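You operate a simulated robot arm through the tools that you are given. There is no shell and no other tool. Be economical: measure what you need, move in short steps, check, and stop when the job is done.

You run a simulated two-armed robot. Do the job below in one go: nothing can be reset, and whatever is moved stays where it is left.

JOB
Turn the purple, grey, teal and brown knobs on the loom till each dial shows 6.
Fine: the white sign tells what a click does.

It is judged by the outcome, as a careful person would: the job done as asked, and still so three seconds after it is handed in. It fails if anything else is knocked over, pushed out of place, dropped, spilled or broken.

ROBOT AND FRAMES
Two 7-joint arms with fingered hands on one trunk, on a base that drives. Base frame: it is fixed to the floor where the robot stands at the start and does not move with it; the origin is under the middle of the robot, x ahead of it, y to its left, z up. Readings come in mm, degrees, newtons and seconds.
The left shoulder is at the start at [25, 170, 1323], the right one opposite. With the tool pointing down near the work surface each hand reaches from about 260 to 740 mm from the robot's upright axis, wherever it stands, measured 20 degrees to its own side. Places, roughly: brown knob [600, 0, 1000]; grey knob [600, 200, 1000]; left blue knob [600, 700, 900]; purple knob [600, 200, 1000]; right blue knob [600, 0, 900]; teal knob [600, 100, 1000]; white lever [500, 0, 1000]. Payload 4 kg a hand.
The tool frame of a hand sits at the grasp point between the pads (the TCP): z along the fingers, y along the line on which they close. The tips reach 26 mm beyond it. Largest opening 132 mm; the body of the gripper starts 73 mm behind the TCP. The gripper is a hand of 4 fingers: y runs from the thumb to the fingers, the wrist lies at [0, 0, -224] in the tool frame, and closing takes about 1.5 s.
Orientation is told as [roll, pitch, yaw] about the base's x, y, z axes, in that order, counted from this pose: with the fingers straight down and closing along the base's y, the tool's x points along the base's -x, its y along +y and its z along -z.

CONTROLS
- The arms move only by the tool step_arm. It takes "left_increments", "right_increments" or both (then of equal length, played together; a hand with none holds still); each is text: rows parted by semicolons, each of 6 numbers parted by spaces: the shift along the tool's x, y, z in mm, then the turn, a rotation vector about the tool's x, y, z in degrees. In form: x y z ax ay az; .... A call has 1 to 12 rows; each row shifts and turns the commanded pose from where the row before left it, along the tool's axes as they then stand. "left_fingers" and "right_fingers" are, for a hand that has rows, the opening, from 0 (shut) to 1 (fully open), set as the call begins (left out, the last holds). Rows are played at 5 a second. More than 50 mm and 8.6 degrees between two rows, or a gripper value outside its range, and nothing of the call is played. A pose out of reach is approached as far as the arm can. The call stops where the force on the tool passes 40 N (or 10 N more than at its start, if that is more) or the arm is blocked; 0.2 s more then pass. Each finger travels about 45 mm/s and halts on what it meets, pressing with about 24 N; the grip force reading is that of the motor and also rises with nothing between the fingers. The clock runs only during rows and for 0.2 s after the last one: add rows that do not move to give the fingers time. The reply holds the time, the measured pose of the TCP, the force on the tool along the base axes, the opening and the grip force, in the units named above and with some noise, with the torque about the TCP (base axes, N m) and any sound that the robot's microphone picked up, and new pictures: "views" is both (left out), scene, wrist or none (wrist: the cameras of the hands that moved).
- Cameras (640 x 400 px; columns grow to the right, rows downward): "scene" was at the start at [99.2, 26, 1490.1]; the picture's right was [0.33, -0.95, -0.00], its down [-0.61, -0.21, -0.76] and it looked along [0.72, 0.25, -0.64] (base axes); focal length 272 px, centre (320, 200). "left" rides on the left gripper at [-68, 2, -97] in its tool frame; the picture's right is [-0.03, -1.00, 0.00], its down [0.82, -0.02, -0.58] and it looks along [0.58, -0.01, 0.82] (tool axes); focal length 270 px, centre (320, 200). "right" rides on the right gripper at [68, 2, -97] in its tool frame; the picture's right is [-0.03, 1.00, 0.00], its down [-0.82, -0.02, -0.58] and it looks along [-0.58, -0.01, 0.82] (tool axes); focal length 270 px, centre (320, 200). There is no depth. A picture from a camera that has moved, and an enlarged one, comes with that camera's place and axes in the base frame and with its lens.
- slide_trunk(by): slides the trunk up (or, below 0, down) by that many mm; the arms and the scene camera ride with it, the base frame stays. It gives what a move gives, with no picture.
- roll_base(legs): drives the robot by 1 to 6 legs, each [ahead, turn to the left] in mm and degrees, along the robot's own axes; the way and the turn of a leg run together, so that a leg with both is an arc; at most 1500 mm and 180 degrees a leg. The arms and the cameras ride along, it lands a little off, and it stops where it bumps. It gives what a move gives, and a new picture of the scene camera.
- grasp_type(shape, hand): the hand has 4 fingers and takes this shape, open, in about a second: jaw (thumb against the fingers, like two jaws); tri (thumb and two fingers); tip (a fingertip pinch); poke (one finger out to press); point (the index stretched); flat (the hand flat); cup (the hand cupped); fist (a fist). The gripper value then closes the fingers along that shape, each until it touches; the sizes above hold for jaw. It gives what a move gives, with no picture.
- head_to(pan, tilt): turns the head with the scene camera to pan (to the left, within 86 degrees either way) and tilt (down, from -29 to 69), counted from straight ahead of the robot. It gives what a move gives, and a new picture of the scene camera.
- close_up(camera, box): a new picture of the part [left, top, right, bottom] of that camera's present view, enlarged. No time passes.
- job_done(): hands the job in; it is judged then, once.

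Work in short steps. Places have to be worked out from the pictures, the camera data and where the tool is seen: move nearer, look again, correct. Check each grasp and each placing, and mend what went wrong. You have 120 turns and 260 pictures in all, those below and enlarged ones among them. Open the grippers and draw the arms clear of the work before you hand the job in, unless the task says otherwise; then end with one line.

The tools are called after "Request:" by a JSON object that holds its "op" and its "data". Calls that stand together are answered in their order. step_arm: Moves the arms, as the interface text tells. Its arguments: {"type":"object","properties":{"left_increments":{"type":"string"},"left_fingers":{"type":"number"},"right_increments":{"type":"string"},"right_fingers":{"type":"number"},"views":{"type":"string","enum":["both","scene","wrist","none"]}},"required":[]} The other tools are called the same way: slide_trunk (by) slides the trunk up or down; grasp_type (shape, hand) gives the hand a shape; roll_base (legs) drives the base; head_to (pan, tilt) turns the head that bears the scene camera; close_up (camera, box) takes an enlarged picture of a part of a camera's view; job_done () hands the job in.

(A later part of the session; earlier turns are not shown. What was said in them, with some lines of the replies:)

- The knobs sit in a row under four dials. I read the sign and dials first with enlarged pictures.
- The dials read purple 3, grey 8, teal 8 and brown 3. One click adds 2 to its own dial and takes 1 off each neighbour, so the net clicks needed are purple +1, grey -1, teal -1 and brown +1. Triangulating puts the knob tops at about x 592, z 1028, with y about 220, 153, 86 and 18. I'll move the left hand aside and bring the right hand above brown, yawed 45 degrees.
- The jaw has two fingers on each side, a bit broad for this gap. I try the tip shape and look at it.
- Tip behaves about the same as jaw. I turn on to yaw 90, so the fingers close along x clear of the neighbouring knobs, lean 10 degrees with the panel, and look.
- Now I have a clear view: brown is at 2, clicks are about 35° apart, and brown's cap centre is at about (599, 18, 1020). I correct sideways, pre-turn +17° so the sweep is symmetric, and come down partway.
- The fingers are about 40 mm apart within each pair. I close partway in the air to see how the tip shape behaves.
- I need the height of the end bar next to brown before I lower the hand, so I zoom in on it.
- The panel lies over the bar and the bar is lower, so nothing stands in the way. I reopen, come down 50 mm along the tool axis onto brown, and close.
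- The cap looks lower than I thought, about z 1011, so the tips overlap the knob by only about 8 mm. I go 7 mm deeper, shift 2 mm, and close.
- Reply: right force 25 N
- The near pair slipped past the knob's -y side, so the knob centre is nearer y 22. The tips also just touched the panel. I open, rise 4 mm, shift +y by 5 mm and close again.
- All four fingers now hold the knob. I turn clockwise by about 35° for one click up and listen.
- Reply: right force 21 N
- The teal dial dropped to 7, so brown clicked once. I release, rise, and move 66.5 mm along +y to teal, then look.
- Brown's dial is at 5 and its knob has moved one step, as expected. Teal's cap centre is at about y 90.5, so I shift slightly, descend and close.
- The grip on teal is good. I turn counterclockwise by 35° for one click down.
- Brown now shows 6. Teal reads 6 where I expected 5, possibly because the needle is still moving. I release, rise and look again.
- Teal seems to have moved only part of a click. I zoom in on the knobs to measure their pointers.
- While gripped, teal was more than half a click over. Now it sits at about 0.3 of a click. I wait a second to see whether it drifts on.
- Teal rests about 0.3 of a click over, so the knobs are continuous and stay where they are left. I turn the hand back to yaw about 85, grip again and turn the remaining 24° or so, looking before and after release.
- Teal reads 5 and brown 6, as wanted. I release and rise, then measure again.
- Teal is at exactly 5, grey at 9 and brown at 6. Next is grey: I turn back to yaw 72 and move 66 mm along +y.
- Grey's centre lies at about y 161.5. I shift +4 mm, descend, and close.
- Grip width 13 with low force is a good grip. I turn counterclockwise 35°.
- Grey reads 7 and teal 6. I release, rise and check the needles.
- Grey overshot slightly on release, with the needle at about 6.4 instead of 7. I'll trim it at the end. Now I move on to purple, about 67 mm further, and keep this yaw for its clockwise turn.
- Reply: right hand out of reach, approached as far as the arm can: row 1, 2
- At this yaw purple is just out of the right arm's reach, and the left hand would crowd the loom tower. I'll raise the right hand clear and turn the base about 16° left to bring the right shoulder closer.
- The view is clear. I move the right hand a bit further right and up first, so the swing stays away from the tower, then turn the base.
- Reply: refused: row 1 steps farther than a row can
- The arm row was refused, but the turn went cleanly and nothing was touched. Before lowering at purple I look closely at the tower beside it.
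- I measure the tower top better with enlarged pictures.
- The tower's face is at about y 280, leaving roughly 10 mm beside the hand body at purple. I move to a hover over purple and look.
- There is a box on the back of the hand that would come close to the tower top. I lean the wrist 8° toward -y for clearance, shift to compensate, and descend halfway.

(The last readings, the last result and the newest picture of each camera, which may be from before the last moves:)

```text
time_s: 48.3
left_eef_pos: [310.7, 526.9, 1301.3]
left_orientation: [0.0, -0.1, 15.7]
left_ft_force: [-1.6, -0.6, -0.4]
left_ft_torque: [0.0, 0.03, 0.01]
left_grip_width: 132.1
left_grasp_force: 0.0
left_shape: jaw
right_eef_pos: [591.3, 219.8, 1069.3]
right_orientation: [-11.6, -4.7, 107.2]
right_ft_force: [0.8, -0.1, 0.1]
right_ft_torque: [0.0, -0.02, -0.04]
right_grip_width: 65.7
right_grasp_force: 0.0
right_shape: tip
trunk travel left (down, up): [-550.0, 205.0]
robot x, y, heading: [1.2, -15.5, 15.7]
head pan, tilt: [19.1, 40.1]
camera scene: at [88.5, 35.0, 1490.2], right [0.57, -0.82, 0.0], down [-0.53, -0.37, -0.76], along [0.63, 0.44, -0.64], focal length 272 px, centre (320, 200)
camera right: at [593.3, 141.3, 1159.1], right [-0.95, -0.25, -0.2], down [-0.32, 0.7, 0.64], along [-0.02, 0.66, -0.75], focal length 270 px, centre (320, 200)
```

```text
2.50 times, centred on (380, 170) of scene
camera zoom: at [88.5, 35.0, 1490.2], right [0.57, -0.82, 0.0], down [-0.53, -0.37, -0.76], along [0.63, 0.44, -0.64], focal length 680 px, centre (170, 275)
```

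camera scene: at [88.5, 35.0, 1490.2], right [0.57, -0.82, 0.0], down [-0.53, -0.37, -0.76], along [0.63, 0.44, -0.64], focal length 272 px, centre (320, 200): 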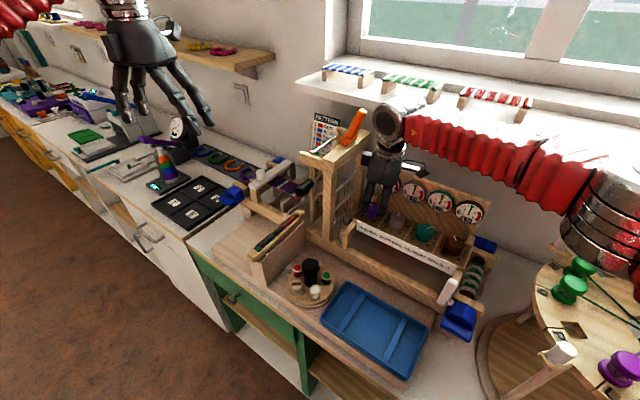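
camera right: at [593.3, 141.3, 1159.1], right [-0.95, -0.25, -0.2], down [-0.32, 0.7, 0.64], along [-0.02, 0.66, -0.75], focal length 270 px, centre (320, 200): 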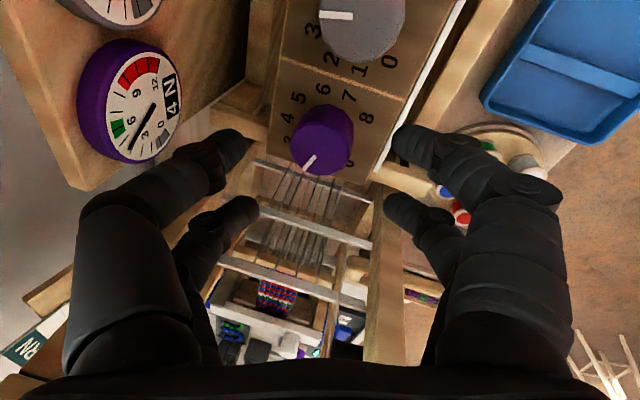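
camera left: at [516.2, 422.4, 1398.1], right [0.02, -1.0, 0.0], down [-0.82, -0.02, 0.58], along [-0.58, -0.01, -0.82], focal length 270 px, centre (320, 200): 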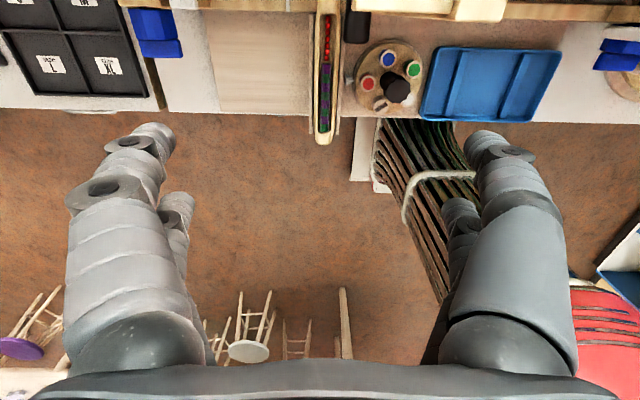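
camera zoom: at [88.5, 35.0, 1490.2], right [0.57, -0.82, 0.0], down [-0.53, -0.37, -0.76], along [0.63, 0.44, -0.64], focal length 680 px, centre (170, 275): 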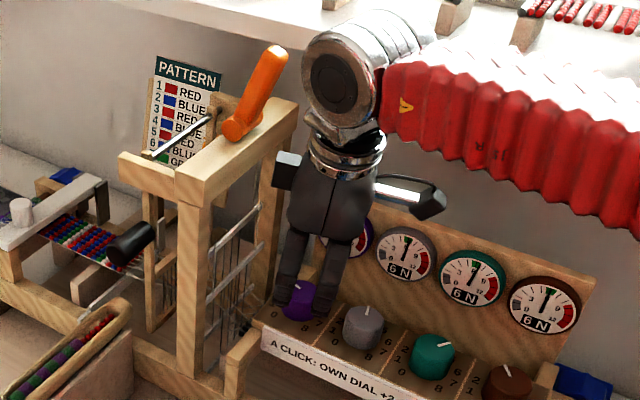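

There is good clearance now. Purple's centre is about (600, 226), so I make a small shift, descend 41 mm, and close.

Request:
{"op": "step_arm", "data": {"right_increments": "1.4 0.5 20 0 0 0;0 0 14 0 0 0;0 0 7 0 0 0;0 0 0 0 0 0", "views": "none"}}

Request:
{"op": "step_arm", "data": {"right_increments": "0 0 0 0 0 0;0 0 0 0 0 0;0 0 0 0 0 0;0 0 0 0 0 0;0 0 0 0 0 0;0 0 0 0 0 0", "right_fingers": 0, "views": "wrist"}}

```text
time_s: 49.3
left_eef_pos: [310.1, 527.7, 1300.7]
left_orientation: [-0.1, 0.1, 15.7]
left_ft_force: [-0.4, -0.3, -0.1]
left_ft_torque: [-0.02, -0.02, -0.01]
left_grip_width: 132.0
left_grasp_force: 0.0
left_shape: jaw
right_eef_pos: [599.2, 222.3, 1029.7]
right_orientation: [-11.5, -4.8, 107.2]
right_ft_force: [0.5, 0.1, 0.2]
right_ft_torque: [-0.04, 0.04, 0.01]
right_grip_width: 65.9
right_grasp_force: 0.0
right_shape: tip
trunk travel left (down, up): [-550.0, 205.0]
robot x, y, heading: [-5.1, -16.1, 15.9]
head pan, tilt: [19.1, 40.1]
```

```text
time_s: 50.7
left_eef_pos: [310.4, 528.0, 1300.9]
left_orientation: [0.0, -0.1, 15.7]
left_ft_force: [0.0, -0.1, 0.1]
left_ft_torque: [-0.04, 0.0, 0.02]
left_grip_width: 132.2
left_grasp_force: 0.0
left_shape: jaw
right_eef_pos: [599.6, 221.9, 1028.7]
right_orientation: [-11.4, -4.6, 107.1]
right_ft_force: [-5.7, -4.1, -4.9]
right_ft_torque: [-0.35, 0.25, 0.01]
right_grip_width: 8.2
right_grasp_force: 24.4
right_shape: tip
trunk travel left (down, up): [-550.0, 205.0]
robot x, y, heading: [-1.7, -17.4, 15.7]
head pan, tilt: [19.1, 40.1]
camera right: at [601.0, 143.7, 1118.2], right [-0.95, -0.25, -0.19], down [-0.32, 0.71, 0.63], along [-0.02, 0.66, -0.75], focal length 270 px, centre (320, 200)
```

right: 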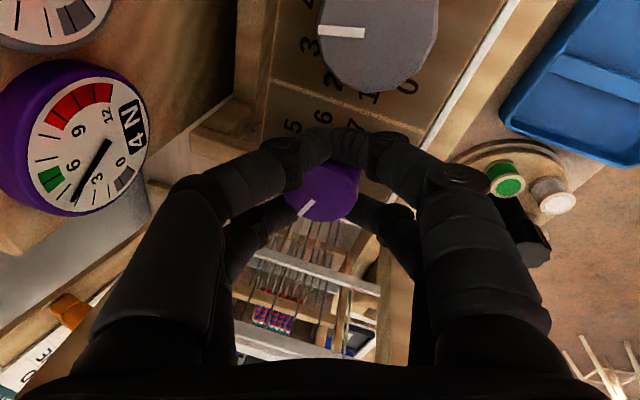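

The near fingers are nearly past the knob, so its centre lies about 4 mm further +y. I open, shift and regrip.

Request:
{"op": "step_arm", "data": {"right_increments": "0 0 0 0 0 0;0 0 0 0 0 0;0 0 0 0 0 0;0 0 0 0 0 0;0 0 0 0 0 0;0 0 0 0 0 0;-4.5 -1 0.5 0 0 0;0 0 0 0 0 0", "right_fingers": 0.5, "views": "none"}}

Request:
{"op": "step_arm", "data": {"right_increments": "0 0 0 0 0 0;0 0 0 0 0 0;0 0 0 0 0 0;0 0 0 0 0 0;0 0 0 0 0 0;0 0 0 0 0 0", "right_fingers": 0, "views": "wrist"}}

```text
time_s: 52.5
left_eef_pos: [309.5, 526.6, 1301.3]
left_orientation: [0.0, -0.1, 15.7]
left_ft_force: [-0.3, -0.8, 0.2]
left_ft_torque: [0.0, -0.06, 0.01]
left_grip_width: 132.0
left_grasp_force: 0.0
left_shape: jaw
right_eef_pos: [599.4, 227.1, 1031.1]
right_orientation: [-11.4, -4.6, 107.1]
right_ft_force: [1.0, 0.0, -0.5]
right_ft_torque: [0.02, -0.05, 0.01]
right_grip_width: 65.7
right_grasp_force: 0.1
right_shape: tip
trunk travel left (down, up): [-550.0, 205.0]
robot x, y, heading: [1.2, -17.6, 16.0]
head pan, tilt: [19.1, 40.1]
```

```text
time_s: 53.9
left_eef_pos: [311.8, 527.4, 1300.6]
left_orientation: [0.1, -0.1, 15.6]
left_ft_force: [0.3, -0.2, -0.2]
left_ft_torque: [0.01, 0.02, -0.02]
left_grip_width: 132.0
left_grasp_force: 0.1
left_shape: jaw
right_eef_pos: [598.2, 227.3, 1030.8]
right_orientation: [-11.4, -4.8, 107.2]
right_ft_force: [-2.8, 1.2, -3.5]
right_ft_torque: [-0.32, 0.32, 0.05]
right_grip_width: 13.7
right_grasp_force: 24.1
right_shape: tip
trunk travel left (down, up): [-550.0, 205.0]
robot x, y, heading: [-1.0, -13.2, 15.8]
head pan, tilt: [19.1, 40.1]
camera right: at [600.3, 149.2, 1118.4], right [-0.95, -0.25, -0.19], down [-0.32, 0.7, 0.64], along [-0.02, 0.66, -0.75], focal length 270 px, centre (320, 200)
```

right: 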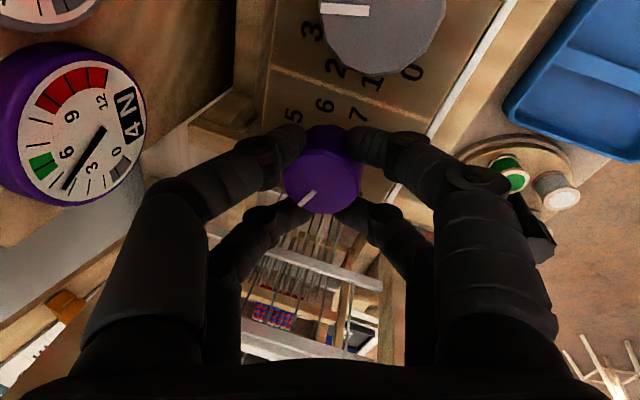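

The grip is well centred now. I turn clockwise 34°.

Request:
{"op": "step_arm", "data": {"right_increments": "0 0 0 0 0 6.8;0 0 0 0 0 6.8;0 0 0 0 0 6.8;0 0 0 0 0 6.8;0 0 0 0 0 6.8;0 0 0 0 0 0", "views": "both"}}

Request:
{"op": "close_up", "data": {"camera": "scene", "box": [320, 90, 500, 270]}}

```text
time_s: 55.3
left_eef_pos: [310.2, 526.1, 1300.7]
left_orientation: [0.0, -0.1, 15.8]
left_ft_force: [0.0, -0.6, -0.1]
left_ft_torque: [-0.01, 0.01, 0.01]
left_grip_width: 132.1
left_grasp_force: 0.0
left_shape: jaw
right_eef_pos: [599.5, 227.2, 1029.2]
right_orientation: [-6.9, -10.3, 73.1]
right_ft_force: [-0.4, -7.9, -3.5]
right_ft_torque: [-0.91, 0.21, 0.07]
right_grip_width: 13.9
right_grasp_force: 23.9
right_shape: tip
trunk travel left (down, up): [-550.0, 205.0]
robot x, y, heading: [-0.2, -16.0, 15.9]
head pan, tilt: [19.1, 40.1]
camera scene: at [89.1, 34.3, 1490.1], right [0.57, -0.82, 0.0], down [-0.53, -0.37, -0.76], along [0.63, 0.44, -0.64], focal length 272 px, centre (320, 200)
camera right: at [561.7, 150.3, 1111.9], right [-0.94, 0.33, -0.11], down [0.16, 0.68, 0.71], along [0.31, 0.65, -0.69], focal length 270 px, centre (320, 200)
```

scene: 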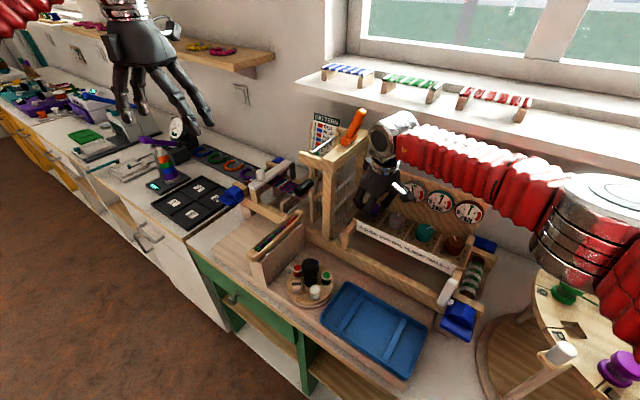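
right: 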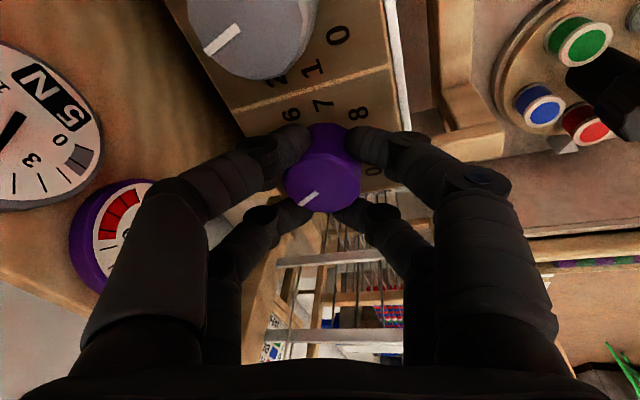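

```text
2.22 times, centred on (410, 180) of scene
camera zoom: at [89.1, 34.3, 1490.1], right [0.57, -0.82, 0.0], down [-0.53, -0.37, -0.76], along [0.63, 0.44, -0.64], focal length 605 px, centre (120, 244)
```

zoom: 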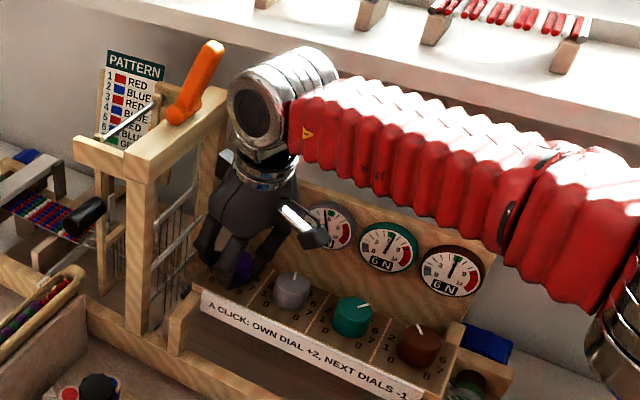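

Grey shows 5, consistent with about one click. I release, rise, and check all the dials.

Request:
{"op": "step_arm", "data": {"right_increments": "0 0 0 0 0 0;0 0 0 0 0 0;0 0 0 0 0 0;0 0 0 0 0 0;0 0 0 0 0 0;0 0 0 0 0 0;0 0 0 0 0 0;0 0 -20 0 0 0;0 0 -25 0 0 0;0 0 0 0 0 0", "right_fingers": 0.5, "views": "wrist"}}

Request:
{"op": "close_up", "data": {"camera": "right", "box": [0, 0, 192, 120]}}

Request:
{"op": "close_up", "data": {"camera": "right", "box": [50, 100, 242, 220]}}

Request:
{"op": "close_up", "data": {"camera": "scene", "box": [360, 150, 500, 270]}}

```text
time_s: 57.5
left_eef_pos: [311.2, 527.1, 1300.8]
left_orientation: [0.0, 0.1, 15.7]
left_ft_force: [-0.1, 0.4, -0.3]
left_ft_torque: [-0.01, -0.02, -0.01]
left_grip_width: 131.7
left_grasp_force: 0.0
left_shape: jaw
right_eef_pos: [589.4, 220.8, 1073.7]
right_orientation: [-7.0, -10.2, 73.2]
right_ft_force: [-0.3, -0.6, 0.0]
right_ft_torque: [0.02, -0.01, -0.01]
right_grip_width: 65.5
right_grasp_force: 0.0
right_shape: tip
trunk travel left (down, up): [-550.0, 205.0]
robot x, y, heading: [1.3, -15.5, 16.0]
head pan, tilt: [19.1, 40.1]
camera right: at [552.0, 144.8, 1156.4], right [-0.94, 0.33, -0.11], down [0.15, 0.68, 0.71], along [0.31, 0.65, -0.69], focal length 270 px, centre (320, 200)
```

right: 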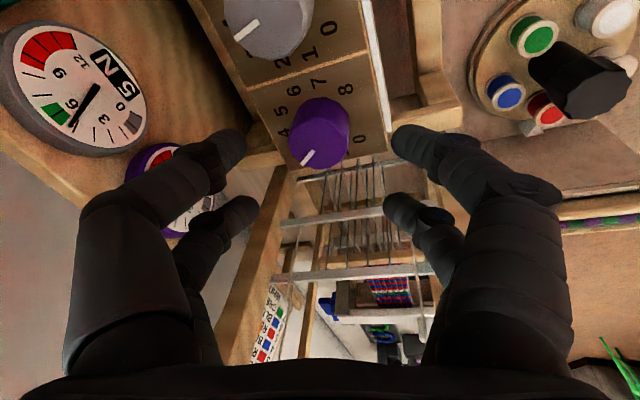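

```text
3.33 times, centred on (96, 60) of right
camera zoom: at [552.0, 144.8, 1156.4], right [-0.94, 0.33, -0.11], down [0.15, 0.68, 0.71], along [0.31, 0.65, -0.69], focal length 901 px, centre (1067, 667)
```

zoom: 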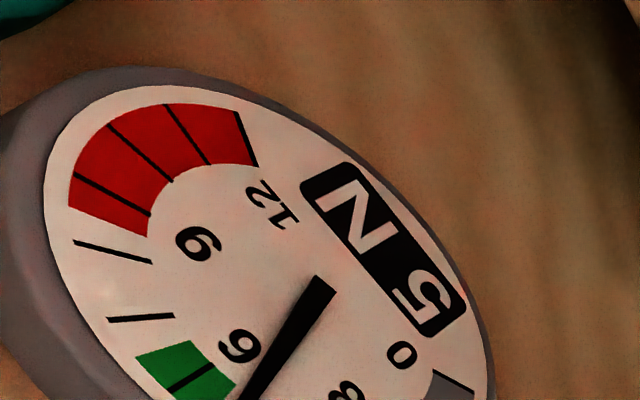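

```text
3.33 times, centred on (146, 160) of right
camera zoom: at [552.0, 144.8, 1156.4], right [-0.94, 0.33, -0.11], down [0.15, 0.68, 0.71], along [0.31, 0.65, -0.69], focal length 901 px, centre (900, 333)
```

zoom: 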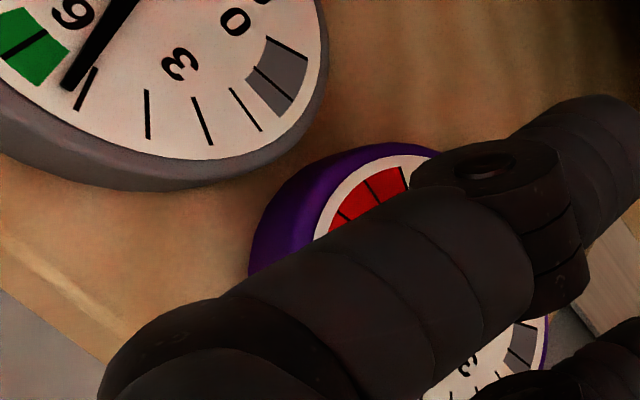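

```text
3.33 times, centred on (430, 210) of scene
camera zoom: at [88.9, 35.5, 1490.1], right [0.57, -0.82, 0.0], down [-0.53, -0.37, -0.76], along [0.63, 0.44, -0.64], focal length 907 px, centre (-47, 167)
```

zoom: 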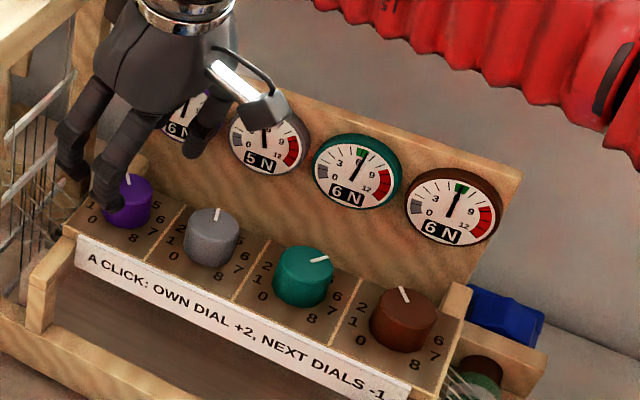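

Purple 6, teal 6 and brown 6. Grey is at about 5.35 and needs a clockwise trim of about 10°. I go back over grey, undo the lean, and look.

Request:
{"op": "step_arm", "data": {"right_increments": "28.7 -8.7 0 0 0 0;28.7 -8.7 0 0 0 0;0 0 0 2.3 7.5 -1.4;0 0 0 0 0 -8;0 0 0 0 0 0", "views": "wrist"}}

Request:
{"op": "close_up", "data": {"camera": "right", "box": [240, 80, 400, 180]}}

Request:
{"op": "close_up", "data": {"camera": "scene", "box": [360, 150, 500, 270]}}

```text
time_s: 58.7
left_eef_pos: [311.0, 528.1, 1299.7]
left_orientation: [-0.1, 0.0, 15.7]
left_ft_force: [-0.5, 1.3, -0.5]
left_ft_torque: [-0.03, -0.04, 0.0]
left_grip_width: 132.0
left_grasp_force: 0.0
left_shape: jaw
right_eef_pos: [592.5, 163.9, 1065.8]
right_orientation: [-9.6, -1.3, 81.6]
right_ft_force: [-0.9, 0.1, -0.5]
right_ft_torque: [-0.04, 0.01, 0.0]
right_grip_width: 65.5
right_grasp_force: 0.1
right_shape: tip
trunk travel left (down, up): [-550.0, 205.0]
robot x, y, heading: [3.2, -16.2, 15.7]
head pan, tilt: [19.1, 40.1]
camera right: at [563.3, 97.5, 1159.9], right [-0.97, 0.17, -0.17], down [0.04, 0.81, 0.59], along [0.24, 0.57, -0.79], focal length 270 px, centre (320, 200)
```

right: 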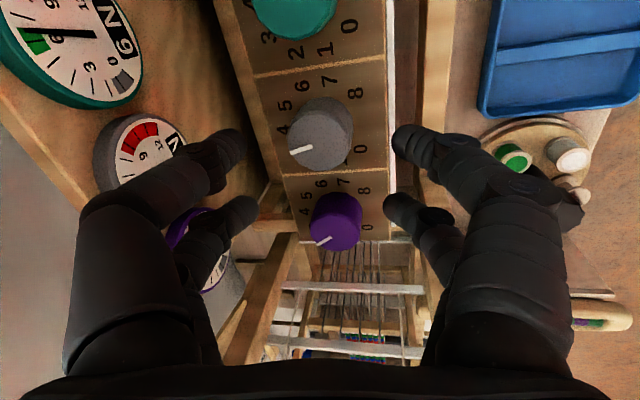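

```text
4.00 times, centred on (320, 130) of right
camera zoom: at [563.3, 97.5, 1159.9], right [-0.97, 0.17, -0.17], down [0.04, 0.81, 0.59], along [0.24, 0.57, -0.79], focal length 1081 px, centre (320, 480)
```

zoom: 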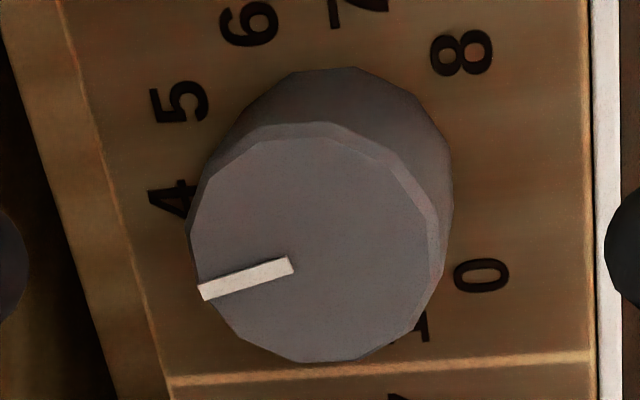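

```text
3.33 times, centred on (430, 210) of scene
camera zoom: at [88.2, 36.7, 1490.1], right [0.57, -0.82, 0.0], down [-0.53, -0.37, -0.76], along [0.63, 0.44, -0.64], focal length 907 px, centre (-47, 167)
```

zoom: 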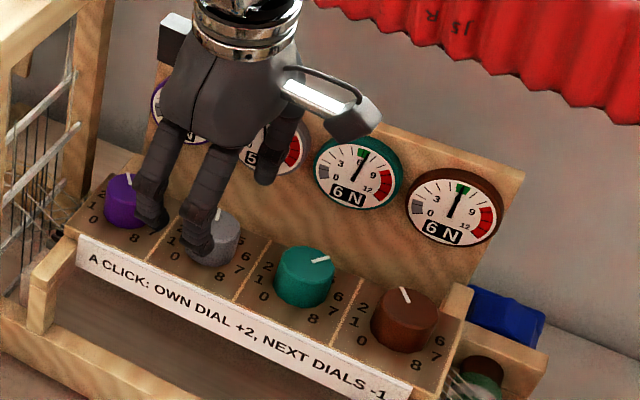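

Grey's centre is at about (601, 161). I shift -2.5 mm, descend 39 mm, and grip.

Request:
{"op": "step_arm", "data": {"right_increments": "2.3 0 18 0 0 0;0 0 14 0 0 0;0 0 7 0 0 0;0 0 0 0 0 0", "views": "none"}}

Request:
{"op": "step_arm", "data": {"right_increments": "0 0 0 0 0 0;0 0 0 0 0 0;0 0 0 0 0 0;0 0 0 0 0 0;0 0 0 0 0 0;0 0 0 0 0 0", "right_fingers": 0, "views": "wrist"}}

Request:
{"op": "close_up", "data": {"camera": "right", "box": [0, 100, 192, 220]}}

```text
time_s: 59.7
left_eef_pos: [311.0, 527.1, 1300.4]
left_orientation: [-0.1, 0.0, 15.8]
left_ft_force: [-0.6, 0.5, 0.3]
left_ft_torque: [0.0, 0.06, 0.0]
left_grip_width: 132.1
left_grasp_force: 0.0
left_shape: jaw
right_eef_pos: [599.0, 160.6, 1025.9]
right_orientation: [-9.6, -1.4, 81.4]
right_ft_force: [-0.3, 0.2, 2.1]
right_ft_torque: [-0.05, 0.03, -0.01]
right_grip_width: 65.4
right_grasp_force: 0.0
right_shape: tip
trunk travel left (down, up): [-550.0, 205.0]
robot x, y, heading: [3.9, -17.7, 15.8]
head pan, tilt: [19.1, 40.1]
```

```text
time_s: 61.1
left_eef_pos: [312.0, 528.8, 1300.4]
left_orientation: [0.0, 0.1, 15.7]
left_ft_force: [0.2, -0.3, 0.3]
left_ft_torque: [-0.02, 0.01, 0.02]
left_grip_width: 132.0
left_grasp_force: 0.0
left_shape: jaw
right_eef_pos: [599.3, 161.4, 1025.8]
right_orientation: [-9.6, -1.4, 81.5]
right_ft_force: [9.3, 6.3, 3.6]
right_ft_torque: [0.25, -0.06, -0.01]
right_grip_width: 11.6
right_grasp_force: 24.2
right_shape: tip
trunk travel left (down, up): [-550.0, 205.0]
robot x, y, heading: [1.0, -17.3, 15.8]
head pan, tilt: [19.1, 40.1]
camera right: at [570.7, 94.0, 1120.0], right [-0.97, 0.17, -0.17], down [0.04, 0.8, 0.59], along [0.24, 0.57, -0.79], focal length 270 px, centre (320, 200)
```

right: 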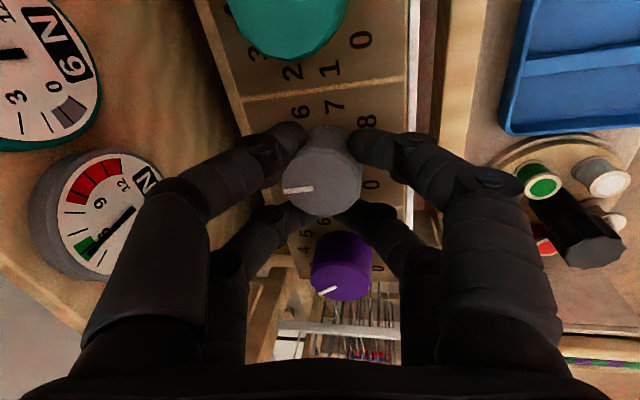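

```text
3.33 times, centred on (96, 160) of right
camera zoom: at [570.7, 94.0, 1120.0], right [-0.97, 0.17, -0.17], down [0.04, 0.8, 0.59], along [0.24, 0.57, -0.79], focal length 901 px, centre (1067, 333)
```

zoom: 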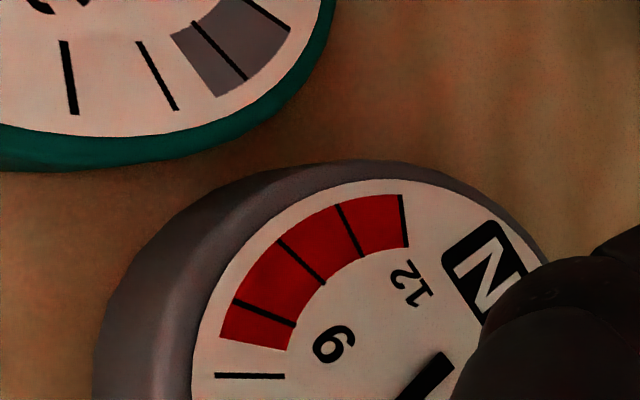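

Closing seems to have turned grey some way already. I read the grey dial exactly before adding more.

Request:
{"op": "close_up", "data": {"camera": "right", "box": [30, 150, 158, 290]}}

Request:
{"op": "close_up", "data": {"camera": "scene", "box": [360, 150, 500, 270]}}

```text
2.86 times, centred on (94, 220) of right
camera zoom: at [570.7, 94.0, 1120.0], right [-0.97, 0.17, -0.17], down [0.04, 0.8, 0.59], along [0.24, 0.57, -0.79], focal length 772 px, centre (966, 143)
```

zoom: 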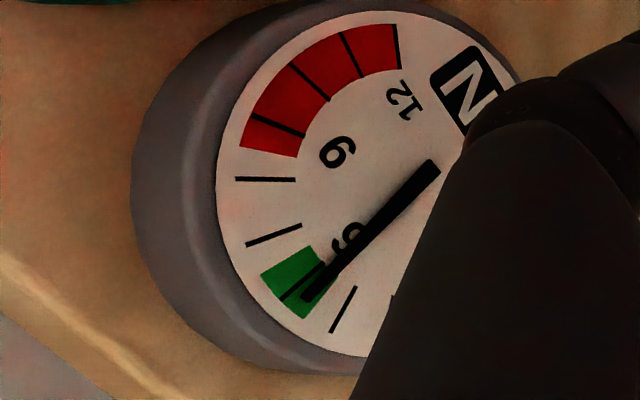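

```text
3.33 times, centred on (430, 210) of scene
camera zoom: at [89.8, 36.0, 1490.1], right [0.57, -0.82, 0.0], down [-0.53, -0.37, -0.76], along [0.63, 0.44, -0.65], focal length 907 px, centre (-47, 167)
```

zoom: 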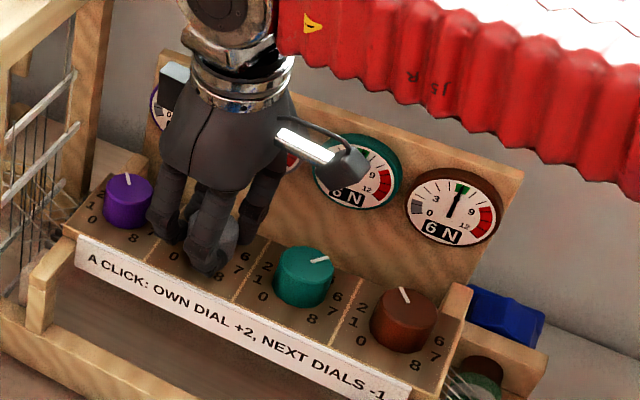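

The needle is at about 5.75, so only about 4° more is needed. I add it, release and rise, then read.

Request:
{"op": "step_arm", "data": {"right_increments": "0 0 0 0 0 4;0 0 0 0 0 0;0 0 0 0 0 0", "views": "none"}}

Request:
{"op": "close_up", "data": {"camera": "right", "box": [30, 150, 158, 290]}}

Request:
{"op": "step_arm", "data": {"right_increments": "0 0 0 0 0 0;0 0 0 0 0 0;0 0 0 0 0 0;0 0 0 0 0 0;0 0 0 0 0 0;0 0 0 0 0 0;0 0 0 0 0 0;0 0 -20 0 0 0;0 0 -25 0 0 0;0 0 0 0 0 0", "right_fingers": 0.5, "views": "wrist"}}

Request:
{"op": "close_up", "data": {"camera": "right", "box": [30, 90, 222, 210]}}

```text
time_s: 61.9
left_eef_pos: [312.5, 528.1, 1300.5]
left_orientation: [0.1, 0.1, 15.8]
left_ft_force: [-0.5, 1.0, 0.4]
left_ft_torque: [0.0, 0.0, 0.05]
left_grip_width: 131.8
left_grasp_force: 0.0
left_shape: jaw
right_eef_pos: [599.8, 159.9, 1026.2]
right_orientation: [-9.4, -2.0, 77.7]
right_ft_force: [11.5, 7.0, 2.8]
right_ft_torque: [0.13, -0.12, 0.01]
right_grip_width: 11.1
right_grasp_force: 24.4
right_shape: tip
trunk travel left (down, up): [-550.0, 205.0]
robot x, y, heading: [1.8, -16.3, 16.0]
head pan, tilt: [19.1, 40.1]
```

```text
2.86 times, centred on (94, 220) of right
camera zoom: at [566.3, 94.8, 1119.3], right [-0.96, 0.24, -0.16], down [0.1, 0.79, 0.6], along [0.27, 0.56, -0.78], focal length 772 px, centre (966, 143)
```

zoom: 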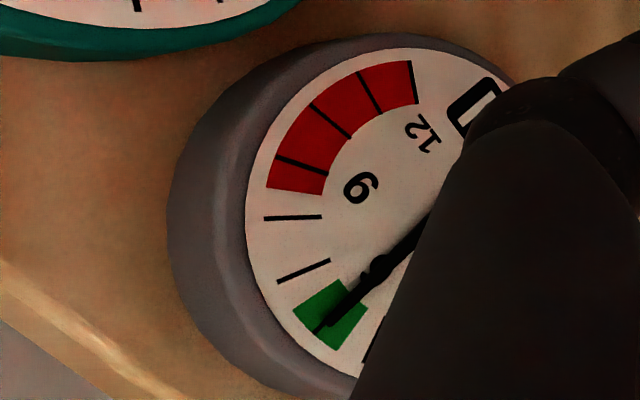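

```text
time_s: 64.1
left_eef_pos: [310.6, 527.0, 1300.9]
left_orientation: [0.0, 0.0, 15.7]
left_ft_force: [0.2, 0.4, -0.9]
left_ft_torque: [-0.02, -0.01, -0.01]
left_grip_width: 131.9
left_grasp_force: 0.1
left_shape: jaw
right_eef_pos: [591.1, 160.6, 1071.6]
right_orientation: [-9.4, -2.0, 77.5]
right_ft_force: [-0.1, -0.4, 1.7]
right_ft_torque: [-0.01, 0.0, -0.03]
right_grip_width: 65.7
right_grasp_force: 0.1
right_shape: tip
trunk travel left (down, up): [-550.0, 205.0]
robot x, y, heading: [0.6, -16.1, 15.9]
head pan, tilt: [19.1, 40.1]
camera right: at [557.9, 94.7, 1165.0], right [-0.96, 0.24, -0.16], down [0.1, 0.79, 0.6], along [0.27, 0.56, -0.78], focal length 270 px, centre (320, 200)
```

right: 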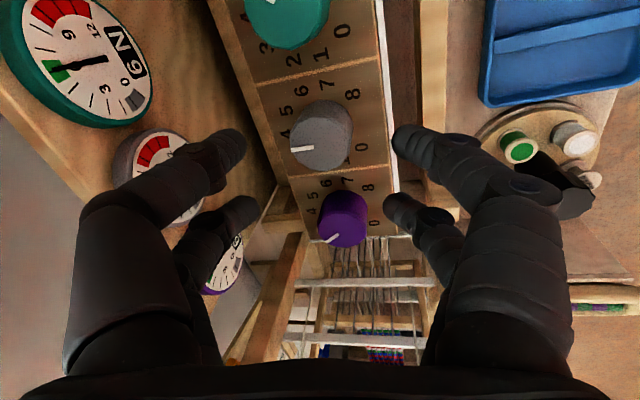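

```text
3.33 times, centred on (126, 150) of right
camera zoom: at [557.9, 94.7, 1165.0], right [-0.96, 0.24, -0.16], down [0.1, 0.79, 0.6], along [0.27, 0.56, -0.78], focal length 901 px, centre (967, 367)
```

zoom: 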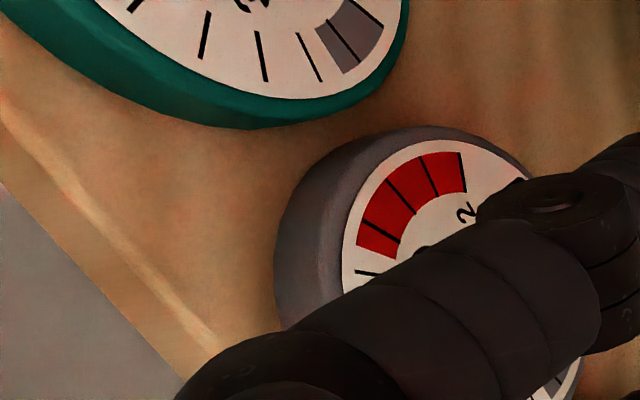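

The needle was on 6 while gripped. I raise the hand and move it away to the right to read all the dials unobstructed.

Request:
{"op": "step_arm", "data": {"right_increments": "0 0 -45 0 0 0;0 0 -45 0 0 0;0 0 -45 0 0 0;40 10 0 0 0 0;40 10 0 0 0 0;40 10 0 0 0 0;40 10 0 0 0 0;40 10 0 0 0 0;40 10 0 0 0 0;0 0 0 0 0 0", "views": "none"}}

Request:
{"op": "close_up", "data": {"camera": "scene", "box": [350, 160, 500, 275]}}

Request:
{"op": "close_up", "data": {"camera": "scene", "box": [370, 165, 490, 225]}}

```text
time_s: 66.3
left_eef_pos: [311.5, 528.4, 1300.6]
left_orientation: [-0.1, 0.1, 15.7]
left_ft_force: [-0.5, 0.6, -0.2]
left_ft_torque: [-0.02, 0.02, -0.01]
left_grip_width: 132.0
left_grasp_force: 0.0
left_shape: jaw
right_eef_pos: [458.6, -61.7, 1184.2]
right_orientation: [-9.4, -2.0, 77.7]
right_ft_force: [0.3, 0.9, -0.2]
right_ft_torque: [-0.05, -0.02, -0.01]
right_grip_width: 65.6
right_grasp_force: 0.1
right_shape: tip
trunk travel left (down, up): [-550.0, 205.0]
robot x, y, heading: [2.5, -18.4, 15.8]
head pan, tilt: [19.1, 40.1]
```

```text
3.48 times, centred on (425, 218) of scene
camera zoom: at [88.9, 36.4, 1490.0], right [0.57, -0.82, 0.0], down [-0.53, -0.37, -0.76], along [0.63, 0.44, -0.65], focal length 947 px, centre (-45, 139)
```

zoom: 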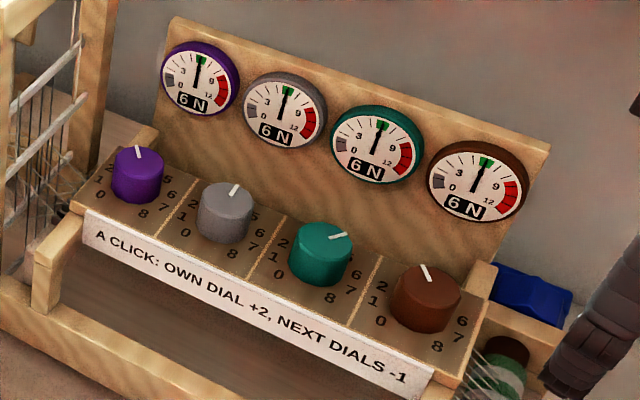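

```text
5.33 times, centred on (430, 195) of scene
camera zoom: at [88.9, 36.4, 1490.0], right [0.57, -0.82, 0.0], down [-0.53, -0.37, -0.76], along [0.63, 0.44, -0.65], focal length 1452 px, centre (-267, 227)
```

zoom: 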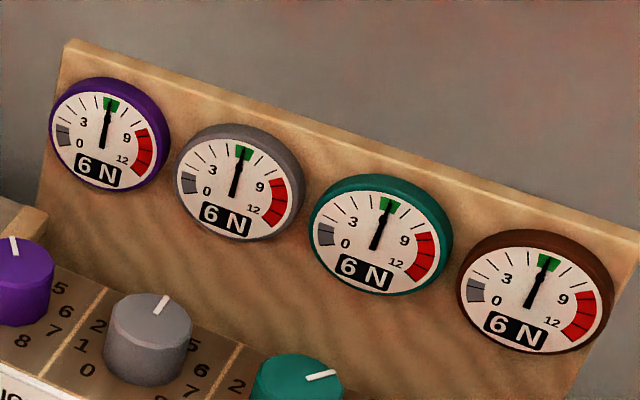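

All four dials read 6 with the needles in the green. I open the hand fully, check the scene once more, and hand in.

Request:
{"op": "step_arm", "data": {"right_increments": "0 0 -20 0 0 0;0 0 0 0 0 0;0 0 0 0 0 0;0 0 0 0 0 0;0 0 0 0 0 0;0 0 0 0 0 0", "right_fingers": 1, "views": "scene"}}

```text
time_s: 67.7
left_eef_pos: [310.0, 526.8, 1301.4]
left_orientation: [-0.1, -0.1, 15.8]
left_ft_force: [0.4, 0.4, 1.2]
left_ft_torque: [0.02, 0.0, 0.01]
left_grip_width: 132.1
left_grasp_force: 0.1
left_shape: jaw
right_eef_pos: [454.3, -62.2, 1205.2]
right_orientation: [-9.4, -2.0, 77.6]
right_ft_force: [-0.3, -0.5, -0.4]
right_ft_torque: [0.01, -0.01, -0.03]
right_grip_width: 132.1
right_grasp_force: 0.2
right_shape: tip
trunk travel left (down, up): [-550.0, 205.0]
robot x, y, heading: [1.3, -15.7, 15.9]
head pan, tilt: [19.1, 40.1]
camera scene: at [88.5, 35.1, 1490.1], right [0.57, -0.82, 0.0], down [-0.53, -0.37, -0.76], along [0.63, 0.44, -0.64], focal length 272 px, centre (320, 200)
```

scene: 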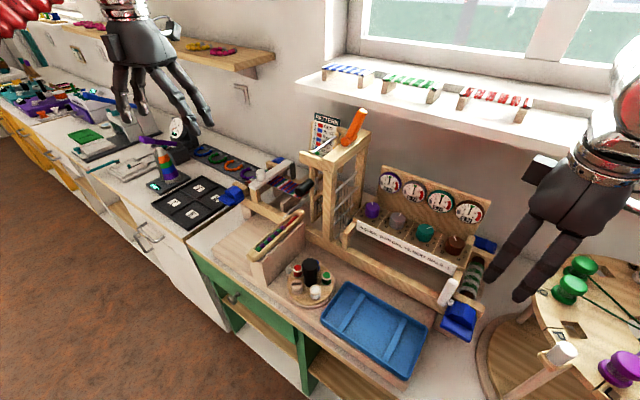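

Everything is in place and both hands are open and clear, so I hand the job in.

Request:
{"op": "job_done", "data": {}}

```text
The job is handed in.
```

The purple, grey, teal and brown dials all read 6, both hands are open and clear of the loom, and nothing else looks disturbed.
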